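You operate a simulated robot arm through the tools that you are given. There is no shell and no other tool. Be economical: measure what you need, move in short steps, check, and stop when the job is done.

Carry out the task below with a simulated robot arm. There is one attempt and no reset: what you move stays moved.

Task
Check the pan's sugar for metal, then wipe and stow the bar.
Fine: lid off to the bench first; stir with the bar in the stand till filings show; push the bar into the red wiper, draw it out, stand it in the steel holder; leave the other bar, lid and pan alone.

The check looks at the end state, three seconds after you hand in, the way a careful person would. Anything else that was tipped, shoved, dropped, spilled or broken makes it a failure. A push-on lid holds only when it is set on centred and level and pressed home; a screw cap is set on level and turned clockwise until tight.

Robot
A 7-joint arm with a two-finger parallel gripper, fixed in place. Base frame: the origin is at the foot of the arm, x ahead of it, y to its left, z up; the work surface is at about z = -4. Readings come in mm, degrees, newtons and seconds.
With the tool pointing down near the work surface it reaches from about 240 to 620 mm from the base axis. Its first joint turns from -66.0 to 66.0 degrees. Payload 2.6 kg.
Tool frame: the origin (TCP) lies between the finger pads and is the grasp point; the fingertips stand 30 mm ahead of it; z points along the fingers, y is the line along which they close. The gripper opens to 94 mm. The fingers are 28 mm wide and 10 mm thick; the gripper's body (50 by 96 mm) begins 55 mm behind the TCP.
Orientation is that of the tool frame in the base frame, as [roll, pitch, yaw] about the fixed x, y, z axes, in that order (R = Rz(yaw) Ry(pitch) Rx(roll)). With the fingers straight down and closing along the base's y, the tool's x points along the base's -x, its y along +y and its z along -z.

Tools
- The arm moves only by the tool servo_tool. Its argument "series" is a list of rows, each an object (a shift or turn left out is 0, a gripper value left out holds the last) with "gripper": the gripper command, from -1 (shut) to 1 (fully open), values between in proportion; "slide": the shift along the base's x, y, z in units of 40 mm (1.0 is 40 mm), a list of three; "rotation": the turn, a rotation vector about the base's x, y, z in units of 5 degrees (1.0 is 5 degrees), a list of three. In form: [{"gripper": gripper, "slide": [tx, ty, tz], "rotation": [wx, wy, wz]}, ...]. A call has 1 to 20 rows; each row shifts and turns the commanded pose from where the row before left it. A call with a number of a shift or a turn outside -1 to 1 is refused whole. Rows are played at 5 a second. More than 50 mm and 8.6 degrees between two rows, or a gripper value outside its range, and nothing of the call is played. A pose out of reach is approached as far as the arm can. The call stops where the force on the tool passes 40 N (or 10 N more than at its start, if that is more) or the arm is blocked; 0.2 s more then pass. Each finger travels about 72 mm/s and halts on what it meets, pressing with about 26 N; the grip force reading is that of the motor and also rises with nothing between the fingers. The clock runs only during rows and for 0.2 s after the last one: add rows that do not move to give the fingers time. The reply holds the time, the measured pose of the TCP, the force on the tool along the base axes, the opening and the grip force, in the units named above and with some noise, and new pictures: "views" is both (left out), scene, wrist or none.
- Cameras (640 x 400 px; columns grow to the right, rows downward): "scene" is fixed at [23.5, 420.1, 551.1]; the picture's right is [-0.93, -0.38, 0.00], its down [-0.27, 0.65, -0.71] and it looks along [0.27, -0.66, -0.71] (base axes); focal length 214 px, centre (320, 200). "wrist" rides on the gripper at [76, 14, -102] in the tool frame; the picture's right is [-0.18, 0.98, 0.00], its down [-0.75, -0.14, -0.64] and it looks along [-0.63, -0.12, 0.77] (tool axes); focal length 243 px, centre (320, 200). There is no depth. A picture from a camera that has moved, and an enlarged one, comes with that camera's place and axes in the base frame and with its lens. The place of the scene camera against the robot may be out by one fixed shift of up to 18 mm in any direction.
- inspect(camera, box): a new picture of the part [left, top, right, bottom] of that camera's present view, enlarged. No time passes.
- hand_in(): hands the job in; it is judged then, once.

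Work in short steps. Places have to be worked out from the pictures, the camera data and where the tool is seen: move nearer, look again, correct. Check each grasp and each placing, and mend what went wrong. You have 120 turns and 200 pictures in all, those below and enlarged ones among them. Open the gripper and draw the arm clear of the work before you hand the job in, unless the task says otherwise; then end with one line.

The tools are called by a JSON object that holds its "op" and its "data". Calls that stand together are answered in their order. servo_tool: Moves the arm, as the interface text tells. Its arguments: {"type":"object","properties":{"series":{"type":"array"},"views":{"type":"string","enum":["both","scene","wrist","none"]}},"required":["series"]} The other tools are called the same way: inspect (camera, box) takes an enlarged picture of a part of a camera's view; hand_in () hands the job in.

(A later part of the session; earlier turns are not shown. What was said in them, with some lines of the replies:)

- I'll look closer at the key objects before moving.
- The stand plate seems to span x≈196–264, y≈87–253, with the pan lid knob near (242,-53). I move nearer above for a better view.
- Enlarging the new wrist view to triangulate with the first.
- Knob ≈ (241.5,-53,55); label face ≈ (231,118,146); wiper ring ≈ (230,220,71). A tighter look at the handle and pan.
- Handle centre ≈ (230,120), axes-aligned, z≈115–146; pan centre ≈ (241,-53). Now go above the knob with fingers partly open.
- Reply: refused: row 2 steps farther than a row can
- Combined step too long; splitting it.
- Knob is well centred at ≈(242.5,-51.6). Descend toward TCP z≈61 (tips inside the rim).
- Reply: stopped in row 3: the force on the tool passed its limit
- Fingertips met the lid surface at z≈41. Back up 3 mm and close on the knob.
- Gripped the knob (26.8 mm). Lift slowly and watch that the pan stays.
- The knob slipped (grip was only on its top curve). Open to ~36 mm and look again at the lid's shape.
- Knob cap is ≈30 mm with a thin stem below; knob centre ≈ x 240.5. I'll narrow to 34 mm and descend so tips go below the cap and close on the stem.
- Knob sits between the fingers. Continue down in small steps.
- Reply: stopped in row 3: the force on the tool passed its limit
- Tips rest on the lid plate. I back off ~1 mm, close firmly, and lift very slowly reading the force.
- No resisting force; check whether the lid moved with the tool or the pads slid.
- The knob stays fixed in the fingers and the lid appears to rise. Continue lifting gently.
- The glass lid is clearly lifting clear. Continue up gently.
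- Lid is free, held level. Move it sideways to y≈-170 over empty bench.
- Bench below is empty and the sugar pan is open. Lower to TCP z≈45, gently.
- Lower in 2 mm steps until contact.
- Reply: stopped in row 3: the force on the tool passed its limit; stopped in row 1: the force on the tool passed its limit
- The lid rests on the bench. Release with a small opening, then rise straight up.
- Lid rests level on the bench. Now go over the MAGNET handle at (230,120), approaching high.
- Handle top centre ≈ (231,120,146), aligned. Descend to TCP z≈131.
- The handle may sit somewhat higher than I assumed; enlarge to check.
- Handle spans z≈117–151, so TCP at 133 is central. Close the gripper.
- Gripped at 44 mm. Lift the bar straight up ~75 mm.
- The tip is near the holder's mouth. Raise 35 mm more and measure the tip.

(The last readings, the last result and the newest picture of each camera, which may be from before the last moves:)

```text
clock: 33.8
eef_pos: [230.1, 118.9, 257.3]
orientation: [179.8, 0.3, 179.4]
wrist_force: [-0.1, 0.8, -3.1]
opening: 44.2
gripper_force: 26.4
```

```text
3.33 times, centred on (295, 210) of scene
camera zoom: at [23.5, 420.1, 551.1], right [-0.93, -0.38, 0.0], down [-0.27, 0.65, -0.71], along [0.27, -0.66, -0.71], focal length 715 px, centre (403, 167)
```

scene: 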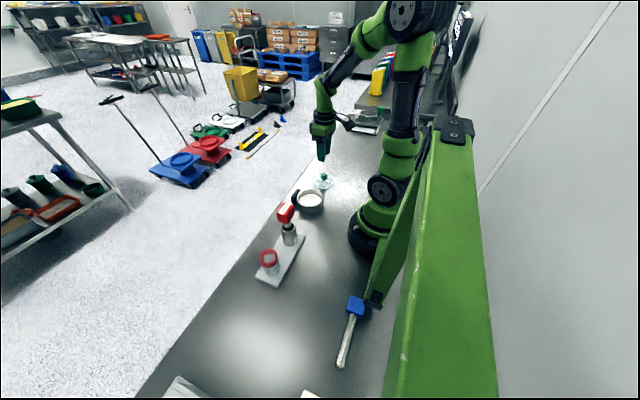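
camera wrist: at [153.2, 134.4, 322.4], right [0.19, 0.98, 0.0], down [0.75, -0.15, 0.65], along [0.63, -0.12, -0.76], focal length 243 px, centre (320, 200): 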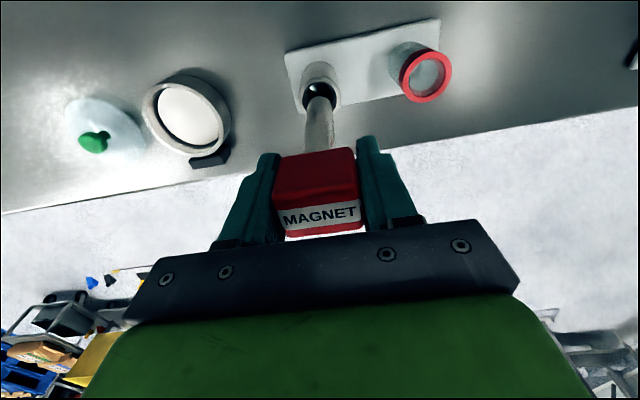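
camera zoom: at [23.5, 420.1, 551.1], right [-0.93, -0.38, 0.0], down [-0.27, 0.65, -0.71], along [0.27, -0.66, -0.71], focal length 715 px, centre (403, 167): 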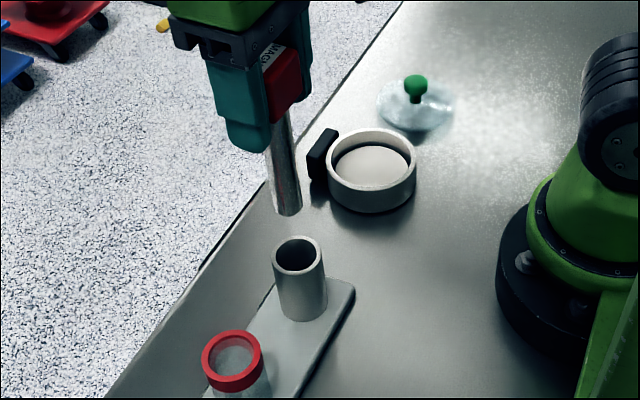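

Bar fully out, tip ≈ 119 mm below the TCP. Carry it above the pan (≈240,-52), staying high.

{"op": "servo_tool", "data": {"series": [{"slide": [0.02, -0.2, 0]}, {"slide": [0.02, -0.4, 0]}, {"slide": [0.02, -0.5, 0]}, {"slide": [0.02, -0.5, 0]}, {"slide": [0.02, -0.5, 0]}, {"slide": [0.02, -0.5, 0]}, {"slide": [0.02, -0.5, 0]}, {"slide": [0.02, -0.5, 0]}, {"slide": [0.02, -0.4, 0]}, {"slide": [0.02, -0.2, 0]}, {"slide": [0.02, -0.08, 0]}, {}], "views": "none"}}

{"op": "inspect", "data": {"camera": "wrist", "box": [240, 40, 400, 200]}}

{"op": "inspect", "data": {"camera": "scene", "box": [270, 130, 350, 230]}}

```text
clock: 36.4
eef_pos: [239.0, -51.3, 257.8]
orientation: [179.9, 0.3, 179.5]
wrist_force: [-0.1, 0.6, -2.2]
opening: 44.0
gripper_force: 25.6
```

```text
2.50 times, centred on (320, 120) of wrist
camera zoom: at [162.1, -36.9, 358.6], right [0.19, 0.98, 0.0], down [0.75, -0.15, 0.65], along [0.63, -0.12, -0.76], focal length 606 px, centre (320, 400)
```

zoom: 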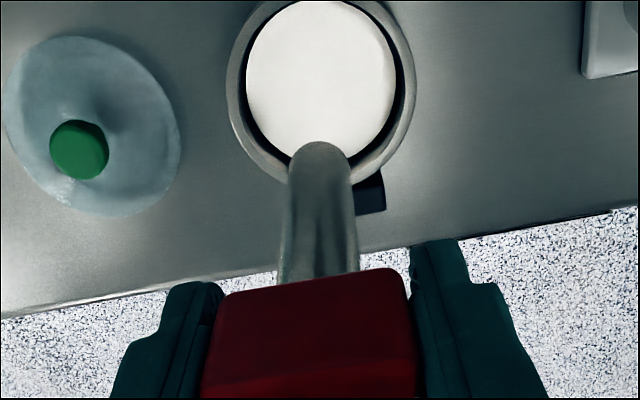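

```text
4.00 times, centred on (310, 180) of scene
camera zoom: at [23.5, 420.1, 551.1], right [-0.93, -0.38, 0.0], down [-0.27, 0.65, -0.71], along [0.27, -0.66, -0.71], focal length 858 px, centre (360, 280)
```

zoom: 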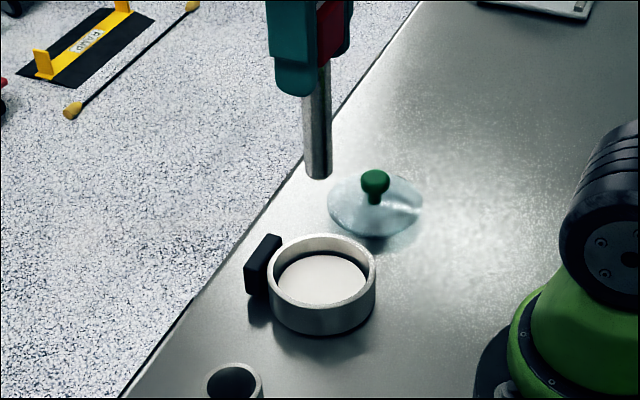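

Look at the full pan outline to fix its centre.

{"op": "inspect", "data": {"camera": "wrist", "box": [270, 0, 380, 120]}}

```text
3.33 times, centred on (325, 60) of wrist
camera zoom: at [162.1, -36.9, 358.6], right [0.19, 0.98, 0.0], down [0.75, -0.15, 0.65], along [0.63, -0.12, -0.76], focal length 809 px, centre (303, 667)
```

zoom: 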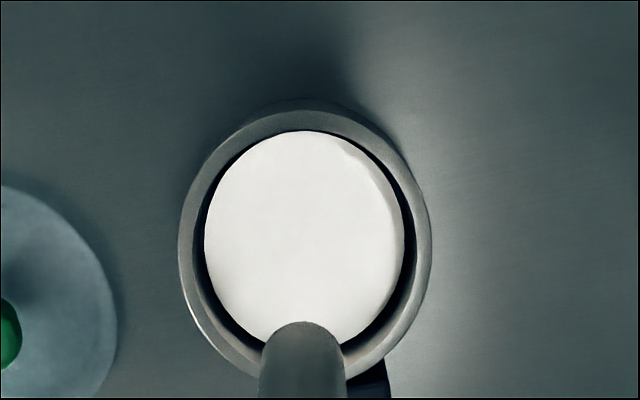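

Pan centre ≈ (238,-51), sugar radius ≈36. Lower the bar; tip to about z 30 first.

{"op": "servo_tool", "data": {"series": [{"slide": [0, 0.01, -0.2]}, {"slide": [0, 0, -0.3]}, {"slide": [0, 0, -0.4]}, {"slide": [0, 0, -0.4]}, {"slide": [0, 0, -0.4]}, {"slide": [0, 0, -0.3]}, {"slide": [0, 0, -0.3]}, {"slide": [0, 0, -0.2]}, {"slide": [0, 0, -0.15]}, {}], "views": "wrist"}}

{"op": "inspect", "data": {"camera": "scene", "box": [270, 150, 350, 220]}}

```text
clock: 38.6
eef_pos: [238.0, -51.7, 151.8]
orientation: [179.8, 0.3, 179.5]
wrist_force: [0.0, 0.4, -2.0]
opening: 44.2
gripper_force: 26.0
camera wrist: at [162.1, -36.7, 252.2], right [0.19, 0.98, 0.0], down [0.75, -0.15, 0.65], along [0.63, -0.12, -0.76], focal length 243 px, centre (320, 200)
```

wrist: 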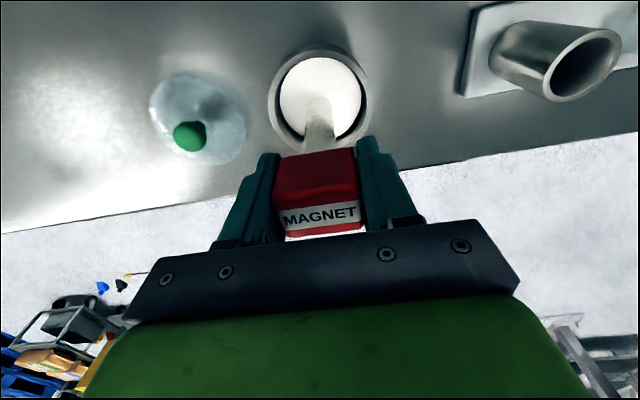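

```text
5.71 times, centred on (310, 185) of scene
camera zoom: at [23.5, 420.1, 551.1], right [-0.93, -0.38, 0.0], down [-0.27, 0.65, -0.71], along [0.27, -0.66, -0.71], focal length 1226 px, centre (377, 286)
```

zoom: 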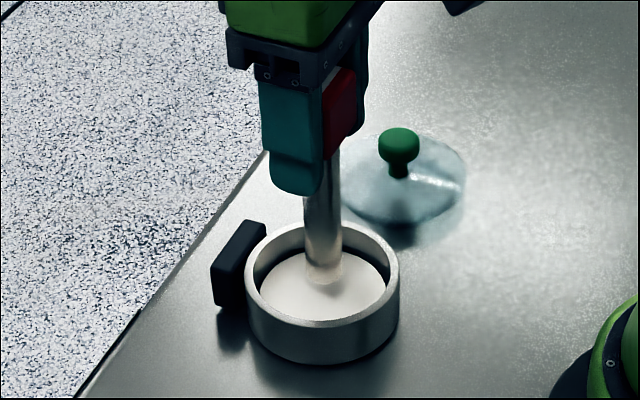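

Tip is near the sugar surface, centred. Lower in small steps while watching force.

{"op": "servo_tool", "data": {"series": [{"slide": [0, 0, -0.08]}, {"slide": [0, 0, -0.08]}, {"slide": [0, 0, -0.08]}, {"slide": [0, 0, -0.08]}, {}], "views": "none"}}

{"op": "inspect", "data": {"camera": "scene", "box": [280, 170, 340, 220]}}

```text
clock: 39.8
eef_pos: [238.5, -51.0, 138.3]
orientation: [179.8, 0.3, 179.4]
wrist_force: [-0.4, 0.7, -2.7]
opening: 44.4
gripper_force: 26.3
```

```text
8.00 times, centred on (310, 195) of scene
camera zoom: at [23.5, 420.1, 551.1], right [-0.93, -0.38, 0.0], down [-0.27, 0.65, -0.71], along [0.27, -0.66, -0.71], focal length 1716 px, centre (400, 240)
```

zoom: 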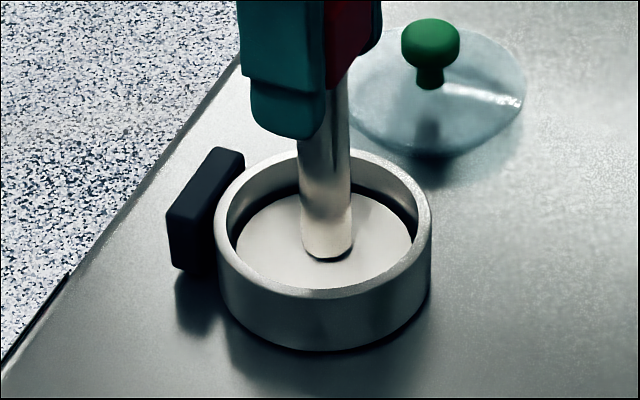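

Tip is entering the sugar at its centre. Go ~9 mm deeper, watching for the floor.

{"op": "servo_tool", "data": {"series": [{"slide": [0, 0, -0.06]}, {"slide": [0, 0, -0.06]}, {"slide": [0, 0, -0.06]}, {"slide": [0, 0, -0.05]}, {}], "views": "none"}}

{"op": "inspect", "data": {"camera": "scene", "box": [280, 170, 340, 220]}}

```text
clock: 41.0
eef_pos: [238.5, -51.5, 129.0]
orientation: [179.9, 0.3, 179.4]
wrist_force: [0.2, 1.0, -2.3]
opening: 44.3
gripper_force: 26.3
```

```text
8.00 times, centred on (310, 195) of scene
camera zoom: at [23.5, 420.1, 551.1], right [-0.93, -0.38, 0.0], down [-0.27, 0.65, -0.71], along [0.27, -0.66, -0.71], focal length 1716 px, centre (400, 240)
```

zoom: 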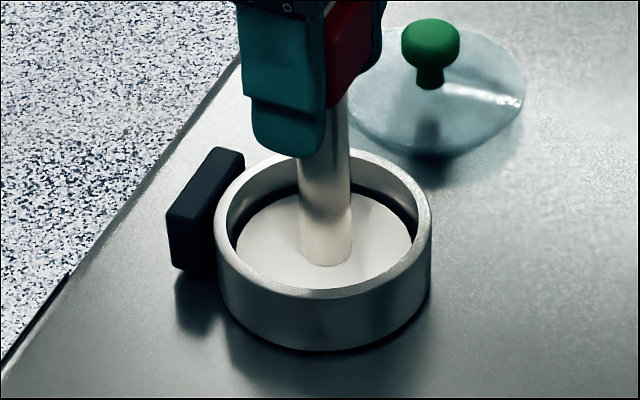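

No floor contact. Stir: one slow 12 mm-radius circle.

{"op": "servo_tool", "data": {"series": [{"slide": [0.15, 0, 0]}, {"slide": [0.15, 0, 0]}, {"slide": [-0.04, 0.15, 0]}, {"slide": [-0.11, 0.11, 0]}, {"slide": [-0.15, 0.04, 0]}, {"slide": [-0.15, -0.04, 0]}, {"slide": [-0.11, -0.11, 0]}, {"slide": [-0.04, -0.15, 0]}, {"slide": [0.04, -0.15, 0]}, {"slide": [0.11, -0.11, 0]}, {"slide": [0.15, -0.04, 0]}, {"slide": [0.15, 0.04, 0]}, {"slide": [0.11, 0.11, 0]}, {"slide": [0.04, 0.15, 0]}, {}], "views": "none"}}

{"op": "inspect", "data": {"camera": "scene", "box": [280, 170, 340, 220]}}

```text
clock: 44.2
eef_pos: [250.9, -50.1, 128.4]
orientation: [179.9, 0.3, 179.5]
wrist_force: [-0.1, 0.6, -3.5]
opening: 44.0
gripper_force: 26.1
```

```text
8.00 times, centred on (310, 195) of scene
camera zoom: at [23.5, 420.1, 551.1], right [-0.93, -0.38, 0.0], down [-0.27, 0.65, -0.71], along [0.27, -0.66, -0.71], focal length 1716 px, centre (400, 240)
```

zoom: 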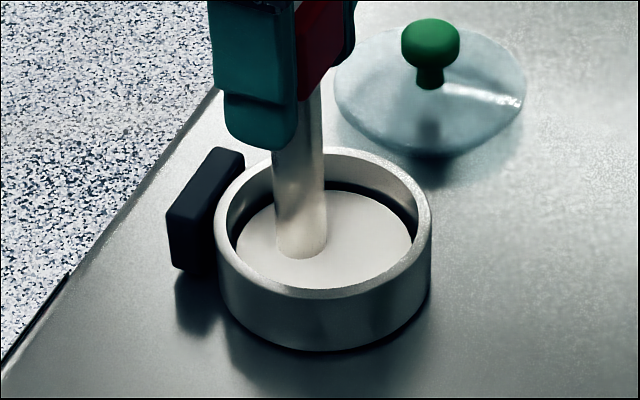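

Stirring is clean; pan unmoved. Do more circles.

{"op": "servo_tool", "data": {"series": [{"slide": [-0.04, 0.15, 0]}, {"slide": [-0.11, 0.11, 0]}, {"slide": [-0.15, 0.04, 0]}, {"slide": [-0.15, -0.04, 0]}, {"slide": [-0.11, -0.11, 0]}, {"slide": [-0.04, -0.15, 0]}, {"slide": [0.04, -0.15, 0]}, {"slide": [0.11, -0.11, 0]}, {"slide": [0.15, -0.04, 0]}, {"slide": [0.15, 0.04, 0]}, {"slide": [0.11, 0.11, 0]}, {"slide": [0.04, 0.15, 0]}, {"slide": [-0.04, 0.15, 0]}, {"slide": [-0.11, 0.11, 0]}, {"slide": [-0.15, 0.04, 0]}, {"slide": [-0.15, -0.04, 0]}, {"slide": [-0.11, -0.11, 0]}, {"slide": [-0.04, -0.15, 0]}], "views": "none"}}

{"op": "servo_tool", "data": {"series": [{"slide": [0.04, -0.15, 0]}, {"slide": [0.11, -0.11, 0]}, {"slide": [0.15, -0.04, 0]}, {"slide": [0.15, 0.04, 0]}, {"slide": [0.11, 0.11, 0]}, {"slide": [0.04, 0.15, 0]}, {"slide": [-0.04, 0.15, 0]}, {"slide": [-0.11, 0.11, 0]}, {"slide": [-0.15, 0.04, 0]}, {"slide": [-0.15, -0.04, 0]}, {"slide": [-0.11, -0.11, 0]}, {"slide": [-0.04, -0.15, 0]}, {"slide": [0.15, 0, 0]}, {"slide": [0.15, 0, 0]}, {}], "views": "none"}}

{"op": "inspect", "data": {"camera": "scene", "box": [280, 170, 340, 220]}}

```text
clock: 48.0
eef_pos: [228.2, -50.4, 129.2]
orientation: [179.8, 0.3, 179.5]
wrist_force: [-0.4, -0.8, -3.7]
opening: 44.0
gripper_force: 25.9
```

```text
clock: 51.2
eef_pos: [239.5, -50.0, 129.2]
orientation: [180.0, 0.2, 179.5]
wrist_force: [-1.0, 0.6, -2.5]
opening: 44.2
gripper_force: 26.2
```

```text
8.00 times, centred on (310, 195) of scene
camera zoom: at [23.5, 420.1, 551.1], right [-0.93, -0.38, 0.0], down [-0.27, 0.65, -0.71], along [0.27, -0.66, -0.71], focal length 1716 px, centre (400, 240)
```

zoom: 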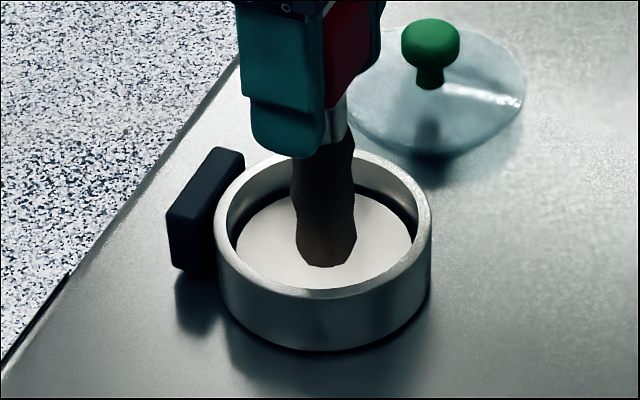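

Dark filings now coat the bar. Lift straight out, slowly.

{"op": "servo_tool", "data": {"series": [{"slide": [0, 0, 0.08]}, {"slide": [0, 0, 0.1]}, {"slide": [0, 0, 0.15]}, {"slide": [0, 0, 0.2]}, {"slide": [0, 0, 0.25]}, {"slide": [0, 0, 0.3]}, {"slide": [0, 0, 0.3]}, {"slide": [0, 0, 0.3]}, {"slide": [0, 0, 0.3]}, {"slide": [0, 0, 0.3]}, {"slide": [0, 0, 0.3]}, {"slide": [0, 0, 0.3]}, {"slide": [0, 0, 0.2]}, {"slide": [0, 0, 0.1]}, {}], "views": "wrist"}}

{"op": "inspect", "data": {"camera": "scene", "box": [250, 130, 350, 230]}}

```text
clock: 54.4
eef_pos: [238.2, -50.2, 256.7]
orientation: [179.9, 0.3, 179.5]
wrist_force: [-0.8, -0.9, -2.7]
opening: 44.5
gripper_force: 26.0
camera wrist: at [162.4, -36.4, 357.8], right [0.19, 0.98, 0.0], down [0.75, -0.15, 0.65], along [0.63, -0.12, -0.76], focal length 243 px, centre (320, 200)
```

wrist: 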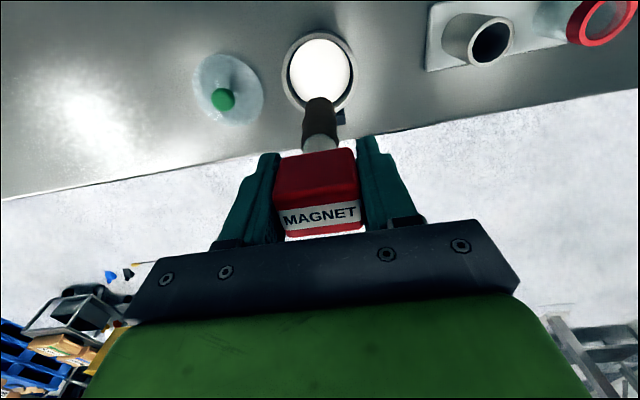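

```text
4.00 times, centred on (300, 180) of scene
camera zoom: at [23.5, 420.1, 551.1], right [-0.93, -0.38, 0.0], down [-0.27, 0.65, -0.71], along [0.27, -0.66, -0.71], focal length 858 px, centre (400, 280)
```

zoom: 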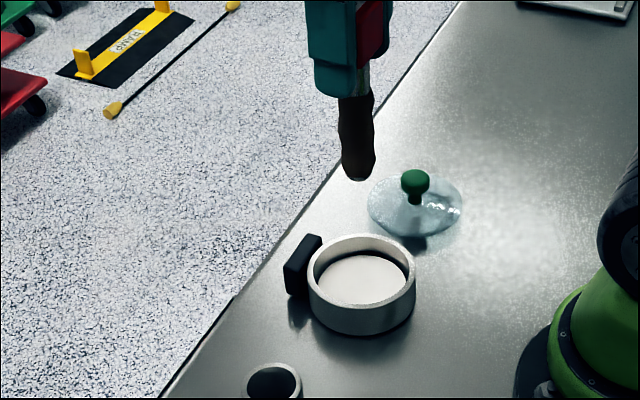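

Bar is out cleanly. Carry it over the red wiper (≈230,220) at this height, smoothly.

{"op": "servo_tool", "data": {"series": [{"slide": [0, 0.1, 0]}, {"slide": [-0.01, 0.2, 0]}, {"slide": [-0.01, 0.3, 0]}, {"slide": [-0.01, 0.4, 0]}, {"slide": [-0.01, 0.45, 0]}, {"slide": [-0.01, 0.45, 0]}, {"slide": [-0.01, 0.45, 0]}, {"slide": [-0.01, 0.45, 0]}, {"slide": [-0.02, 0.45, 0]}, {"slide": [-0.02, 0.45, 0]}, {"slide": [-0.02, 0.45, 0]}, {"slide": [-0.02, 0.45, 0]}, {"slide": [-0.01, 0.45, 0]}, {"slide": [-0.01, 0.45, 0]}, {"slide": [-0.01, 0.45, 0]}, {"slide": [-0.01, 0.4, 0]}, {"slide": [-0.01, 0.25, 0]}, {"slide": [0, 0.15, 0]}, {}], "views": "wrist"}}

{"op": "inspect", "data": {"camera": "wrist", "box": [250, 20, 390, 160]}}

{"op": "inspect", "data": {"camera": "scene", "box": [220, 150, 340, 290]}}

```text
clock: 58.4
eef_pos: [231.4, 219.4, 257.3]
orientation: [179.8, 0.3, 179.4]
wrist_force: [0.4, -0.3, -2.5]
opening: 44.3
gripper_force: 26.3
camera wrist: at [153.9, 234.0, 358.0], right [0.19, 0.98, 0.0], down [0.75, -0.15, 0.65], along [0.63, -0.12, -0.76], focal length 243 px, centre (320, 200)
```

wrist: 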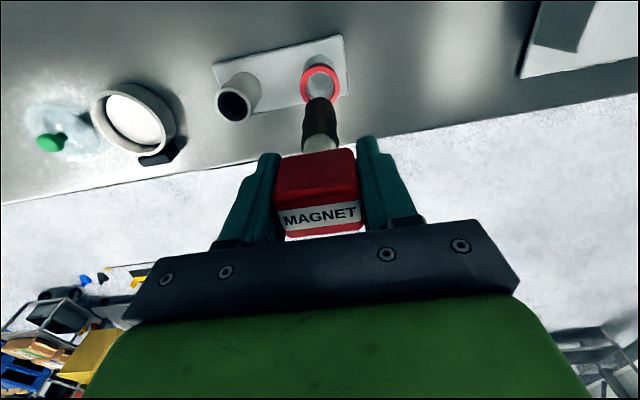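

```text
2.86 times, centred on (320, 90) of wrist
camera zoom: at [153.9, 234.0, 358.0], right [0.19, 0.98, 0.0], down [0.75, -0.15, 0.65], along [0.63, -0.12, -0.76], focal length 693 px, centre (320, 514)
```

zoom: 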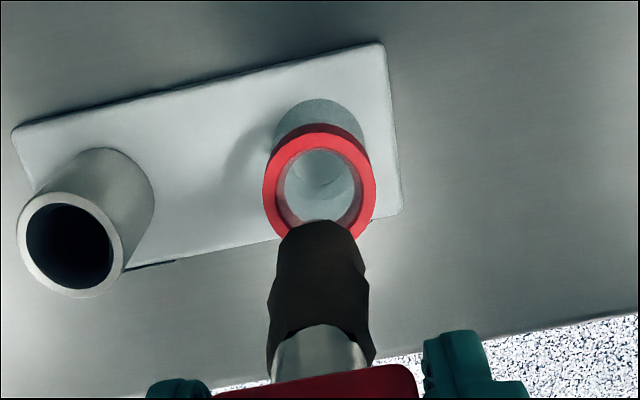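

```text
2.86 times, centred on (280, 220) of scene
camera zoom: at [23.5, 420.1, 551.1], right [-0.93, -0.38, 0.0], down [-0.27, 0.65, -0.71], along [0.27, -0.66, -0.71], focal length 613 px, centre (434, 143)
```

zoom: 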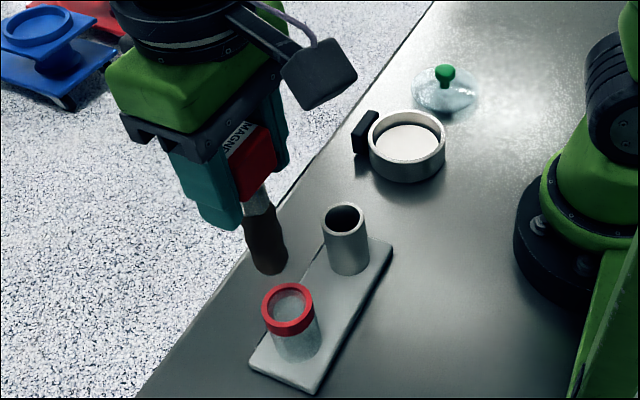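

Lower so the tip hovers ~15 mm over the wiper mouth and check alignment.

{"op": "servo_tool", "data": {"series": [{"slide": [-0.02, -0.02, -0.2]}, {"slide": [0, 0, -0.3]}, {"slide": [0, 0, -0.3]}, {"slide": [0, 0, -0.3]}, {"slide": [0, 0, -0.2]}, {}], "views": "none"}}

{"op": "inspect", "data": {"camera": "wrist", "box": [260, 20, 380, 160]}}

{"op": "inspect", "data": {"camera": "scene", "box": [230, 190, 320, 290]}}

```text
clock: 59.8
eef_pos: [229.1, 218.9, 203.9]
orientation: [179.9, 0.3, 179.5]
wrist_force: [-0.6, 0.7, -3.2]
opening: 44.0
gripper_force: 26.3
```

```text
2.86 times, centred on (320, 90) of wrist
camera zoom: at [153.3, 232.7, 305.2], right [0.19, 0.98, 0.0], down [0.75, -0.15, 0.65], along [0.63, -0.12, -0.76], focal length 693 px, centre (320, 514)
```

zoom: 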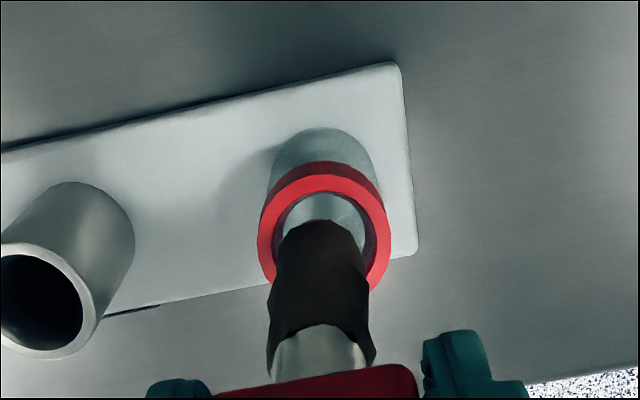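

```text
4.00 times, centred on (275, 240) of scene
camera zoom: at [23.5, 420.1, 551.1], right [-0.93, -0.38, 0.0], down [-0.27, 0.65, -0.71], along [0.27, -0.66, -0.71], focal length 858 px, centre (500, 40)
```

zoom: 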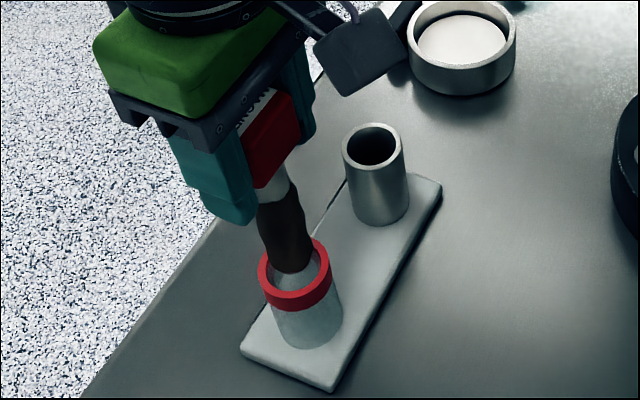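

Tip is over the mouth within ~1 mm. Push it in slowly, watching force.

{"op": "servo_tool", "data": {"series": [{"slide": [0, -0.02, -0.1]}, {"slide": [0, 0, -0.1]}, {"slide": [0, 0, -0.1]}, {"slide": [0, 0, -0.1]}, {"slide": [0, 0, -0.1]}, {"slide": [0, 0, -0.1]}, {}], "views": "none"}}

{"op": "inspect", "data": {"camera": "wrist", "box": [260, 20, 380, 160]}}

{"op": "inspect", "data": {"camera": "scene", "box": [230, 190, 320, 290]}}

```text
clock: 61.4
eef_pos: [231.1, 217.6, 180.6]
orientation: [179.8, 0.3, 179.5]
wrist_force: [0.8, 0.0, -3.0]
opening: 44.2
gripper_force: 26.2
```

```text
2.86 times, centred on (320, 90) of wrist
camera zoom: at [153.6, 232.1, 281.7], right [0.19, 0.98, 0.0], down [0.75, -0.15, 0.65], along [0.63, -0.12, -0.76], focal length 693 px, centre (320, 514)
```

zoom: 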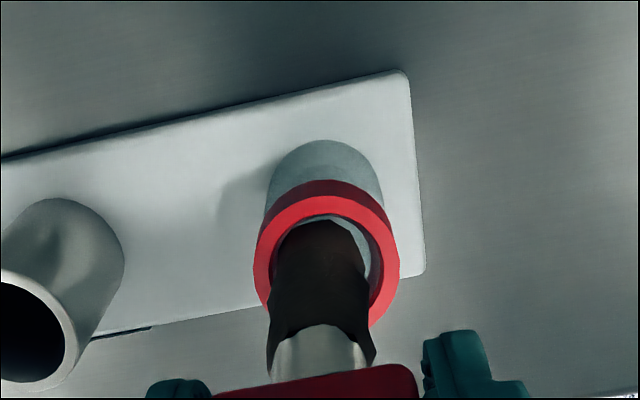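

```text
4.00 times, centred on (275, 240) of scene
camera zoom: at [23.5, 420.1, 551.1], right [-0.93, -0.38, 0.0], down [-0.27, 0.65, -0.71], along [0.27, -0.66, -0.71], focal length 858 px, centre (500, 40)
```

zoom: 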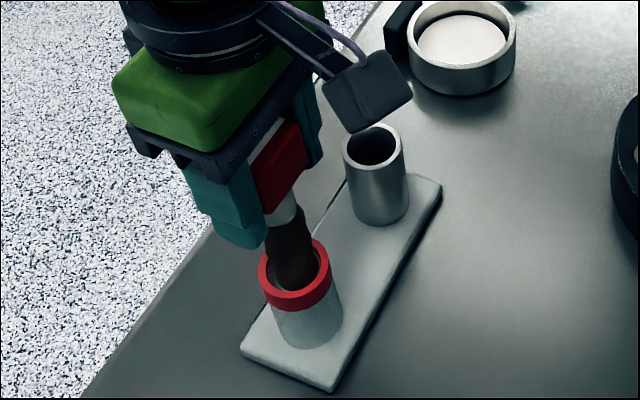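

Tip is at the lip, slightly toward -y; correct +1.5 mm and continue down.

{"op": "servo_tool", "data": {"series": [{"slide": [0, 0.04, 0]}, {"slide": [0, 0, -0.1]}, {"slide": [0, 0, -0.1]}, {"slide": [0, 0, -0.1]}, {"slide": [0, 0, -0.1]}, {"slide": [0, 0, -0.1]}, {}], "views": "none"}}

{"op": "inspect", "data": {"camera": "wrist", "box": [260, 20, 380, 160]}}

{"op": "inspect", "data": {"camera": "scene", "box": [230, 190, 320, 290]}}

```text
clock: 63.0
eef_pos: [230.1, 219.5, 161.5]
orientation: [179.9, 0.3, 179.5]
wrist_force: [-0.1, -0.5, -2.8]
opening: 44.3
gripper_force: 26.5
```

```text
2.86 times, centred on (320, 90) of wrist
camera zoom: at [153.7, 233.7, 261.7], right [0.19, 0.98, 0.0], down [0.75, -0.15, 0.65], along [0.63, -0.12, -0.76], focal length 693 px, centre (320, 514)
```

zoom: 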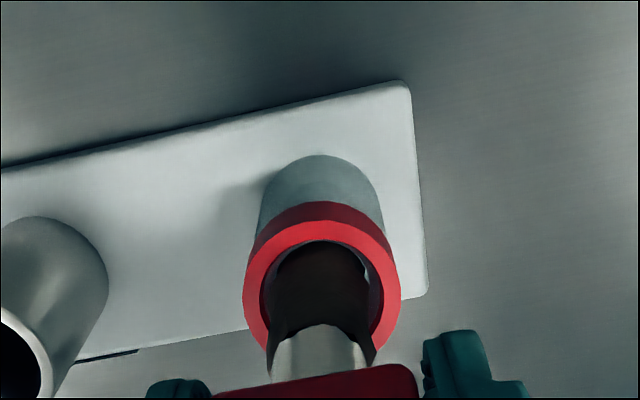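

```text
4.00 times, centred on (275, 240) of scene
camera zoom: at [23.5, 420.1, 551.1], right [-0.93, -0.38, 0.0], down [-0.27, 0.65, -0.71], along [0.27, -0.66, -0.71], focal length 858 px, centre (500, 40)
```

zoom: 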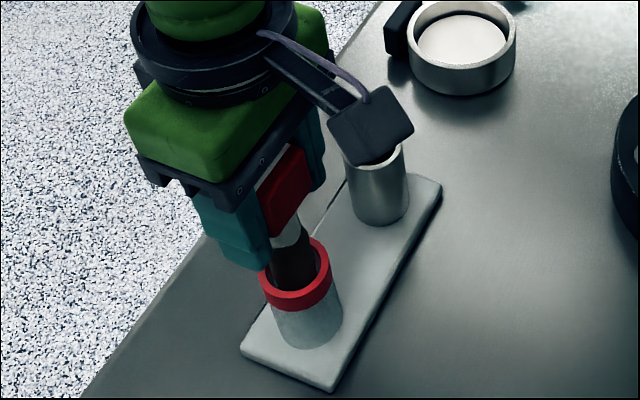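

Centred inside the ring. Continue deeper.

{"op": "servo_tool", "data": {"series": [{"slide": [0, 0, -0.1]}, {"slide": [0, 0, -0.1]}, {"slide": [0, 0, -0.1]}, {"slide": [0, 0, -0.1]}, {"slide": [0, 0, -0.1]}, {}], "views": "none"}}

{"op": "servo_tool", "data": {"series": [{"slide": [0, 0, -0.05]}, {"slide": [0, 0, -0.05]}, {"slide": [0, 0, -0.05]}, {"slide": [0, 0, -0.05]}, {}], "views": "none"}}

{"op": "inspect", "data": {"camera": "scene", "box": [230, 190, 320, 290]}}

```text
clock: 64.4
eef_pos: [230.3, 218.8, 141.5]
orientation: [179.9, 0.3, 179.5]
wrist_force: [0.4, 0.5, -3.0]
opening: 43.9
gripper_force: 25.8
```

```text
clock: 65.6
eef_pos: [231.4, 220.1, 132.3]
orientation: [179.8, 0.4, 179.5]
wrist_force: [-3.4, -1.9, 15.4]
opening: 44.2
gripper_force: 25.5
```

```text
4.00 times, centred on (275, 240) of scene
camera zoom: at [23.4, 420.0, 551.1], right [-0.93, -0.38, 0.0], down [-0.27, 0.65, -0.71], along [0.27, -0.66, -0.71], focal length 858 px, centre (500, 40)
```

zoom: 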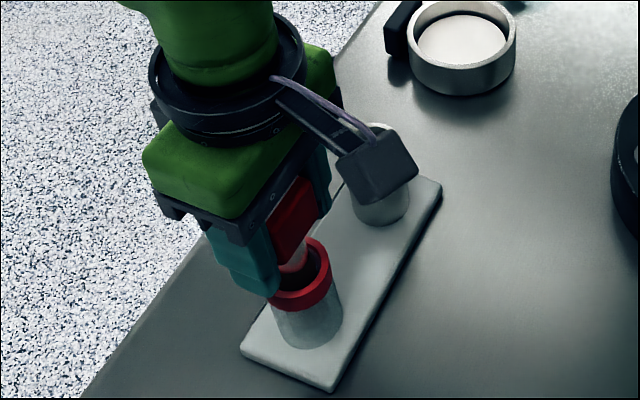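

Fully home (18 N on the floor at TCP z≈132). Draw it straight out.

{"op": "servo_tool", "data": {"series": [{"slide": [0, 0, 0.06]}, {"slide": [0, 0, 0.1]}, {"slide": [0, 0, 0.15]}, {"slide": [0, 0, 0.15]}, {"slide": [0, 0, 0.15]}, {"slide": [0, 0, 0.15]}, {"slide": [0, 0, 0.15]}, {"slide": [0, 0, 0.15]}, {"slide": [0, 0, 0.15]}, {"slide": [0, 0, 0.15]}, {"slide": [0, 0, 0.15]}, {"slide": [0, 0, 0.15]}, {"slide": [0, 0, 0.2]}, {"slide": [0, 0, 0.2]}, {"slide": [0, 0, 0.2]}, {"slide": [0, 0, 0.15]}, {}], "views": "wrist"}}

{"op": "inspect", "data": {"camera": "scene", "box": [220, 160, 330, 290]}}

{"op": "inspect", "data": {"camera": "wrist", "box": [240, 20, 400, 180]}}

```text
clock: 69.2
eef_pos: [229.5, 219.2, 229.2]
orientation: [179.9, 0.3, 179.5]
wrist_force: [-0.3, 0.4, -2.7]
opening: 44.0
gripper_force: 26.0
camera wrist: at [153.4, 233.4, 330.2], right [0.19, 0.98, 0.0], down [0.75, -0.15, 0.65], along [0.63, -0.12, -0.76], focal length 243 px, centre (320, 200)
```

wrist: 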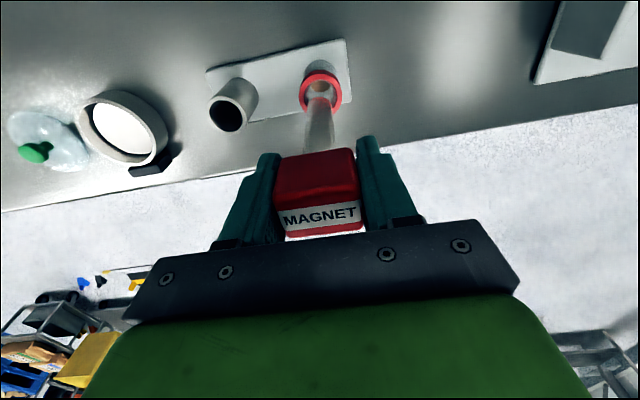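

```text
3.08 times, centred on (275, 225) of scene
camera zoom: at [23.5, 420.1, 551.1], right [-0.93, -0.38, 0.0], down [-0.27, 0.65, -0.71], along [0.27, -0.66, -0.71], focal length 660 px, centre (458, 123)
```

zoom: 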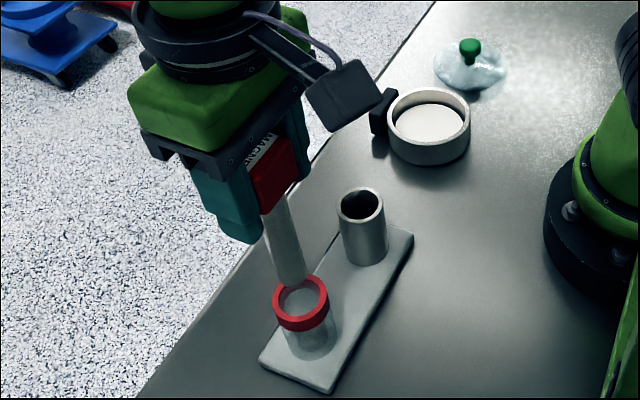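

```text
2.50 times, centred on (320, 100) of wrist
camera zoom: at [153.4, 233.4, 330.2], right [0.19, 0.98, 0.0], down [0.75, -0.15, 0.65], along [0.63, -0.12, -0.76], focal length 606 px, centre (320, 450)
```

zoom: 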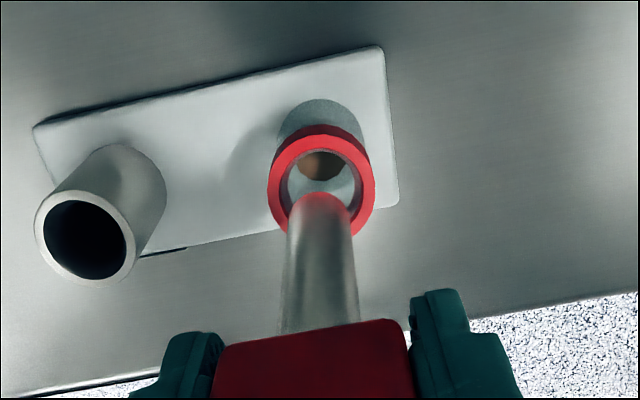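

Bar is wiped clean, filings left in the wiper. Carry it to the holder at y≈120.

{"op": "servo_tool", "data": {"series": [{"slide": [0, -0.1, 0]}, {"slide": [0.01, -0.2, 0]}, {"slide": [0.01, -0.35, 0]}, {"slide": [0, -0.4, 0]}, {"slide": [0.01, -0.4, 0]}, {"slide": [0, -0.4, 0]}, {"slide": [0, -0.35, 0]}, {"slide": [0, -0.2, 0]}, {"slide": [0, -0.08, 0]}, {"slide": [0, 0, -0.2]}, {"slide": [0, 0, -0.2]}, {"slide": [0, 0, -0.15]}, {}], "views": "none"}}

{"op": "inspect", "data": {"camera": "wrist", "box": [260, 20, 380, 160]}}

{"op": "inspect", "data": {"camera": "scene", "box": [230, 170, 330, 290]}}

```text
clock: 72.0
eef_pos: [232.0, 120.2, 206.0]
orientation: [179.9, 0.3, 179.5]
wrist_force: [0.0, 0.4, -2.3]
opening: 44.3
gripper_force: 26.0
```

```text
2.86 times, centred on (320, 90) of wrist
camera zoom: at [154.7, 134.4, 308.2], right [0.19, 0.98, 0.0], down [0.75, -0.15, 0.65], along [0.63, -0.12, -0.76], focal length 693 px, centre (320, 514)
```

zoom: 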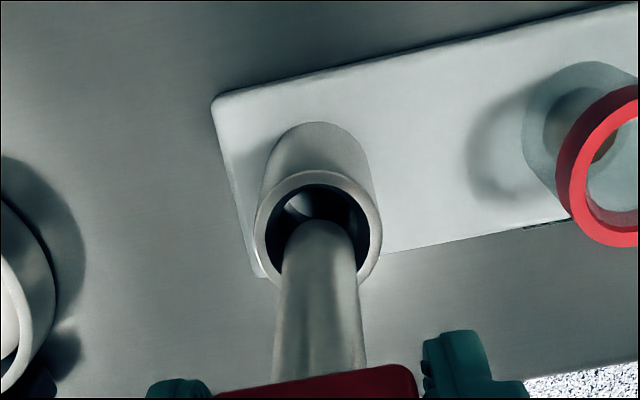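

```text
3.33 times, centred on (280, 230) of scene
camera zoom: at [23.5, 420.1, 551.1], right [-0.93, -0.38, 0.0], down [-0.27, 0.65, -0.71], along [0.27, -0.66, -0.71], focal length 715 px, centre (453, 100)
```

zoom: 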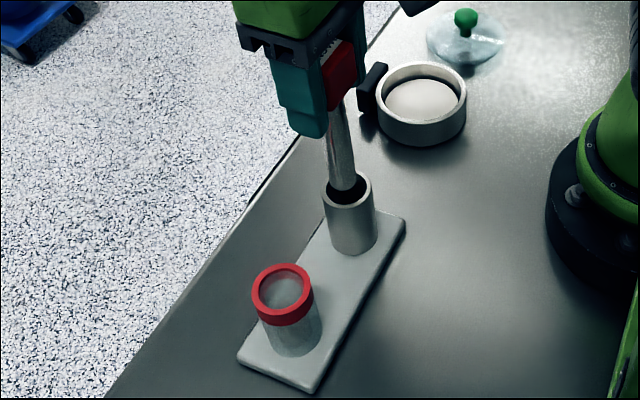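

Same x,y as where it was picked up, aligned with the mouth. Lower it in.

{"op": "servo_tool", "data": {"series": [{"slide": [0, 0, -0.15]}, {"slide": [0, 0, -0.15]}, {"slide": [0, 0, -0.15]}, {"slide": [0, 0, -0.15]}, {"slide": [0, 0, -0.15]}, {"slide": [0, 0, -0.15]}, {"slide": [0, 0, -0.15]}, {"slide": [0, 0, -0.15]}, {"slide": [0, 0, -0.15]}, {"slide": [0, 0, -0.15]}, {"slide": [0, 0, -0.15]}, {}], "views": "wrist"}}

{"op": "servo_tool", "data": {"series": [{"slide": [0, 0, -0.05]}, {"slide": [0, 0, -0.04]}, {}], "views": "none"}}

{"op": "inspect", "data": {"camera": "scene", "box": [240, 170, 330, 270]}}

```text
clock: 74.6
eef_pos: [231.8, 119.8, 140.0]
orientation: [179.8, 0.3, 179.5]
wrist_force: [-0.5, -1.0, -3.7]
opening: 44.4
gripper_force: 26.0
camera wrist: at [154.5, 134.1, 242.2], right [0.19, 0.98, 0.0], down [0.75, -0.15, 0.65], along [0.63, -0.12, -0.76], focal length 243 px, centre (320, 200)
```

wrist: 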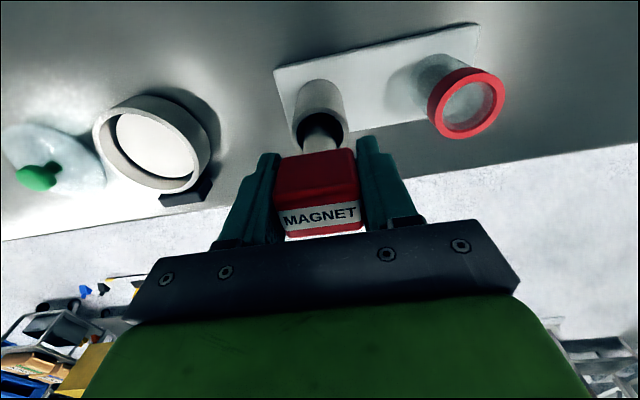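

```text
clock: 75.4
eef_pos: [232.1, 119.3, 137.5]
orientation: [179.8, 0.3, 179.5]
wrist_force: [0.3, -0.1, -2.9]
opening: 44.2
gripper_force: 26.1
```

```text
4.00 times, centred on (285, 220) of scene
camera zoom: at [23.5, 420.1, 551.1], right [-0.93, -0.38, 0.0], down [-0.27, 0.65, -0.71], along [0.27, -0.66, -0.71], focal length 858 px, centre (460, 120)
```

zoom: 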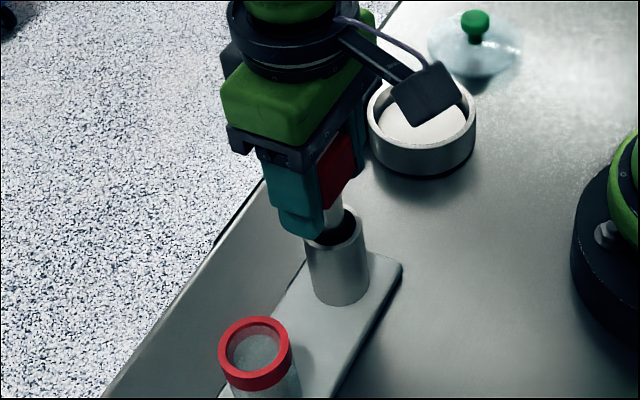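

Not yet on the floor; keep lowering gently until weight comes off.

{"op": "servo_tool", "data": {"series": [{"slide": [0, 0, -0.05]}, {"slide": [0, 0, -0.04]}, {}], "views": "none"}}

{"op": "servo_tool", "data": {"series": [{"slide": [0, 0, -0.03]}, {}], "views": "none"}}

```text
clock: 76.2
eef_pos: [230.6, 120.7, 133.1]
orientation: [179.9, 0.3, 179.6]
wrist_force: [0.6, -0.1, -2.6]
opening: 44.2
gripper_force: 25.9
```

```text
clock: 76.8
eef_pos: [231.3, 120.5, 132.9]
orientation: [179.8, 0.5, 179.5]
wrist_force: [-4.5, -1.3, 16.3]
opening: 44.0
gripper_force: 26.1
```

Seated. Back off a hair, open, and rise straight up.

{"op": "servo_tool", "data": {"series": [{"slide": [0, 0, 0.015]}, {"gripper": 0.5}, {}, {}, {"slide": [0, 0, 0.2]}, {"slide": [0, 0, 0.6]}, {"slide": [0, 0, 0.9]}, {"slide": [0, 0, 0.9]}, {}], "views": "both"}}

{"op": "inspect", "data": {"camera": "scene", "box": [240, 150, 340, 280]}}

```text
clock: 78.8
eef_pos: [232.0, 119.2, 237.3]
orientation: [179.8, 0.3, 179.5]
wrist_force: [-0.5, 0.1, -0.2]
opening: 70.2
gripper_force: 0.3
camera wrist: at [155.1, 134.1, 338.5], right [0.19, 0.98, 0.0], down [0.75, -0.15, 0.65], along [0.63, -0.12, -0.76], focal length 243 px, centre (320, 200)
```

scene: 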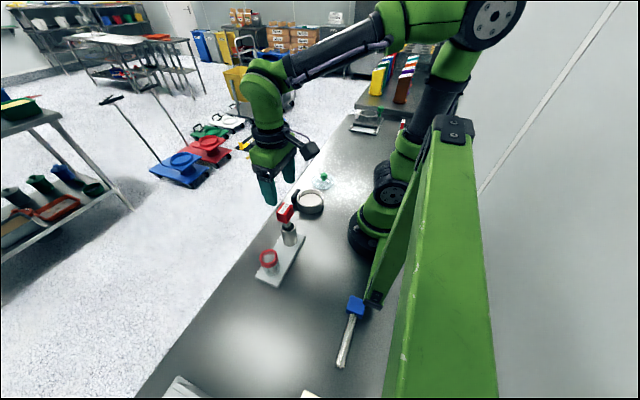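
wrist: 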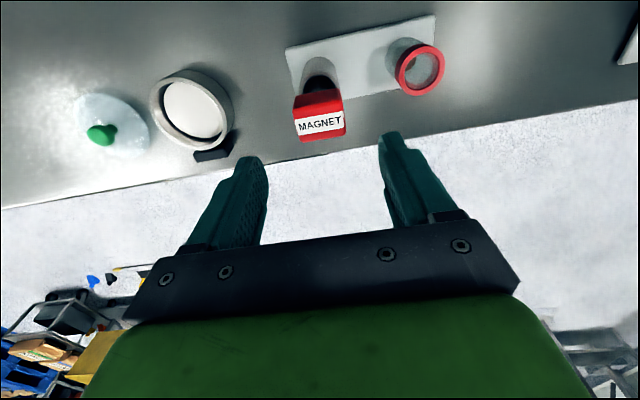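

```text
3.08 times, centred on (290, 215) of scene
camera zoom: at [23.5, 420.1, 551.1], right [-0.93, -0.38, 0.0], down [-0.27, 0.65, -0.71], along [0.27, -0.66, -0.71], focal length 660 px, centre (412, 154)
```

zoom: 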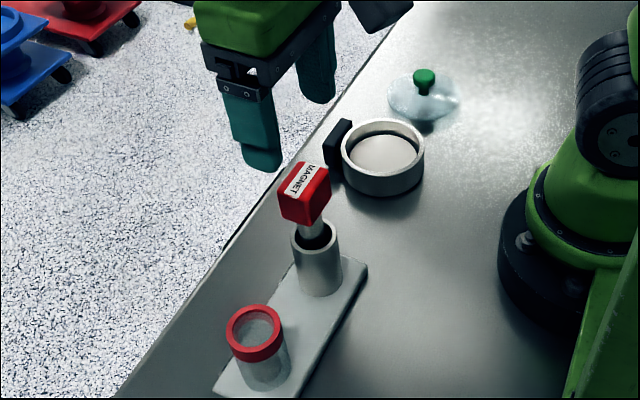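

The bar stands upright in the steel holder, and the lid and pan are in place. Draw the arm well clear and open fully.

{"op": "servo_tool", "data": {"series": [{"gripper": 1, "slide": [0, 0, 0.9]}, {"slide": [0, 0, 0.9]}, {"slide": [0, 0, 0.9]}, {"slide": [0, 0, 0.9]}, {}, {}], "views": "scene"}}

{"op": "inspect", "data": {"camera": "scene", "box": [230, 150, 390, 380]}}

```text
clock: 80.2
eef_pos: [232.0, 120.8, 381.5]
orientation: [179.8, 0.3, 179.5]
wrist_force: [0.0, 0.1, -0.1]
opening: 94.2
gripper_force: 0.1
```

scene: 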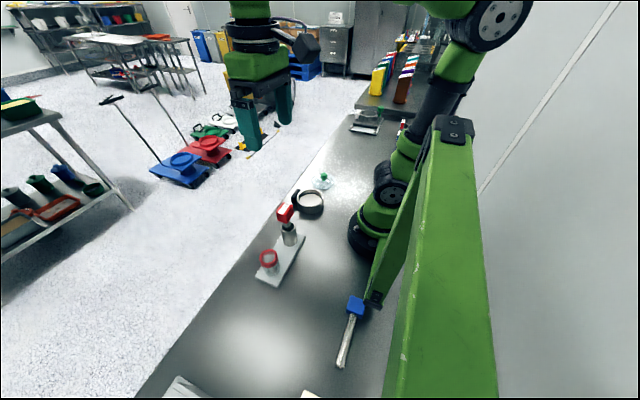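

```text
1.74 times, centred on (310, 265) of scene
camera zoom: at [23.5, 420.1, 551.1], right [-0.93, -0.38, 0.0], down [-0.27, 0.65, -0.71], along [0.27, -0.66, -0.71], focal length 373 px, centre (337, 87)
```

zoom: 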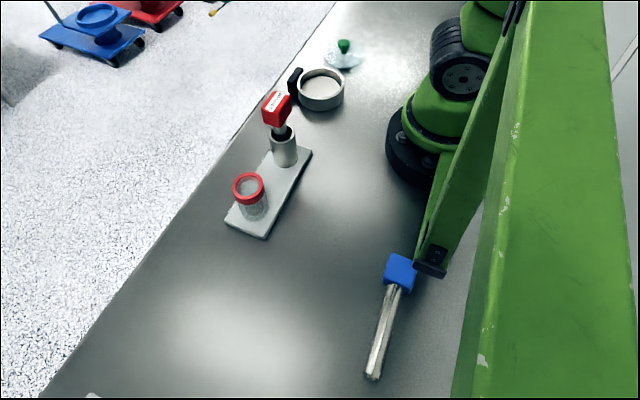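

Everything is in its end state: bar stowed, arm clear and gripper open. I hand in.

{"op": "hand_in", "data": {}}

```text
The job is handed in.
```

The pan's sugar does contain metal: filings coated the bar as I stirred. The bar came out of the red wiper clean and now stands in the steel holder. The lid is on the bench, and the other bar and the pan are where they were.
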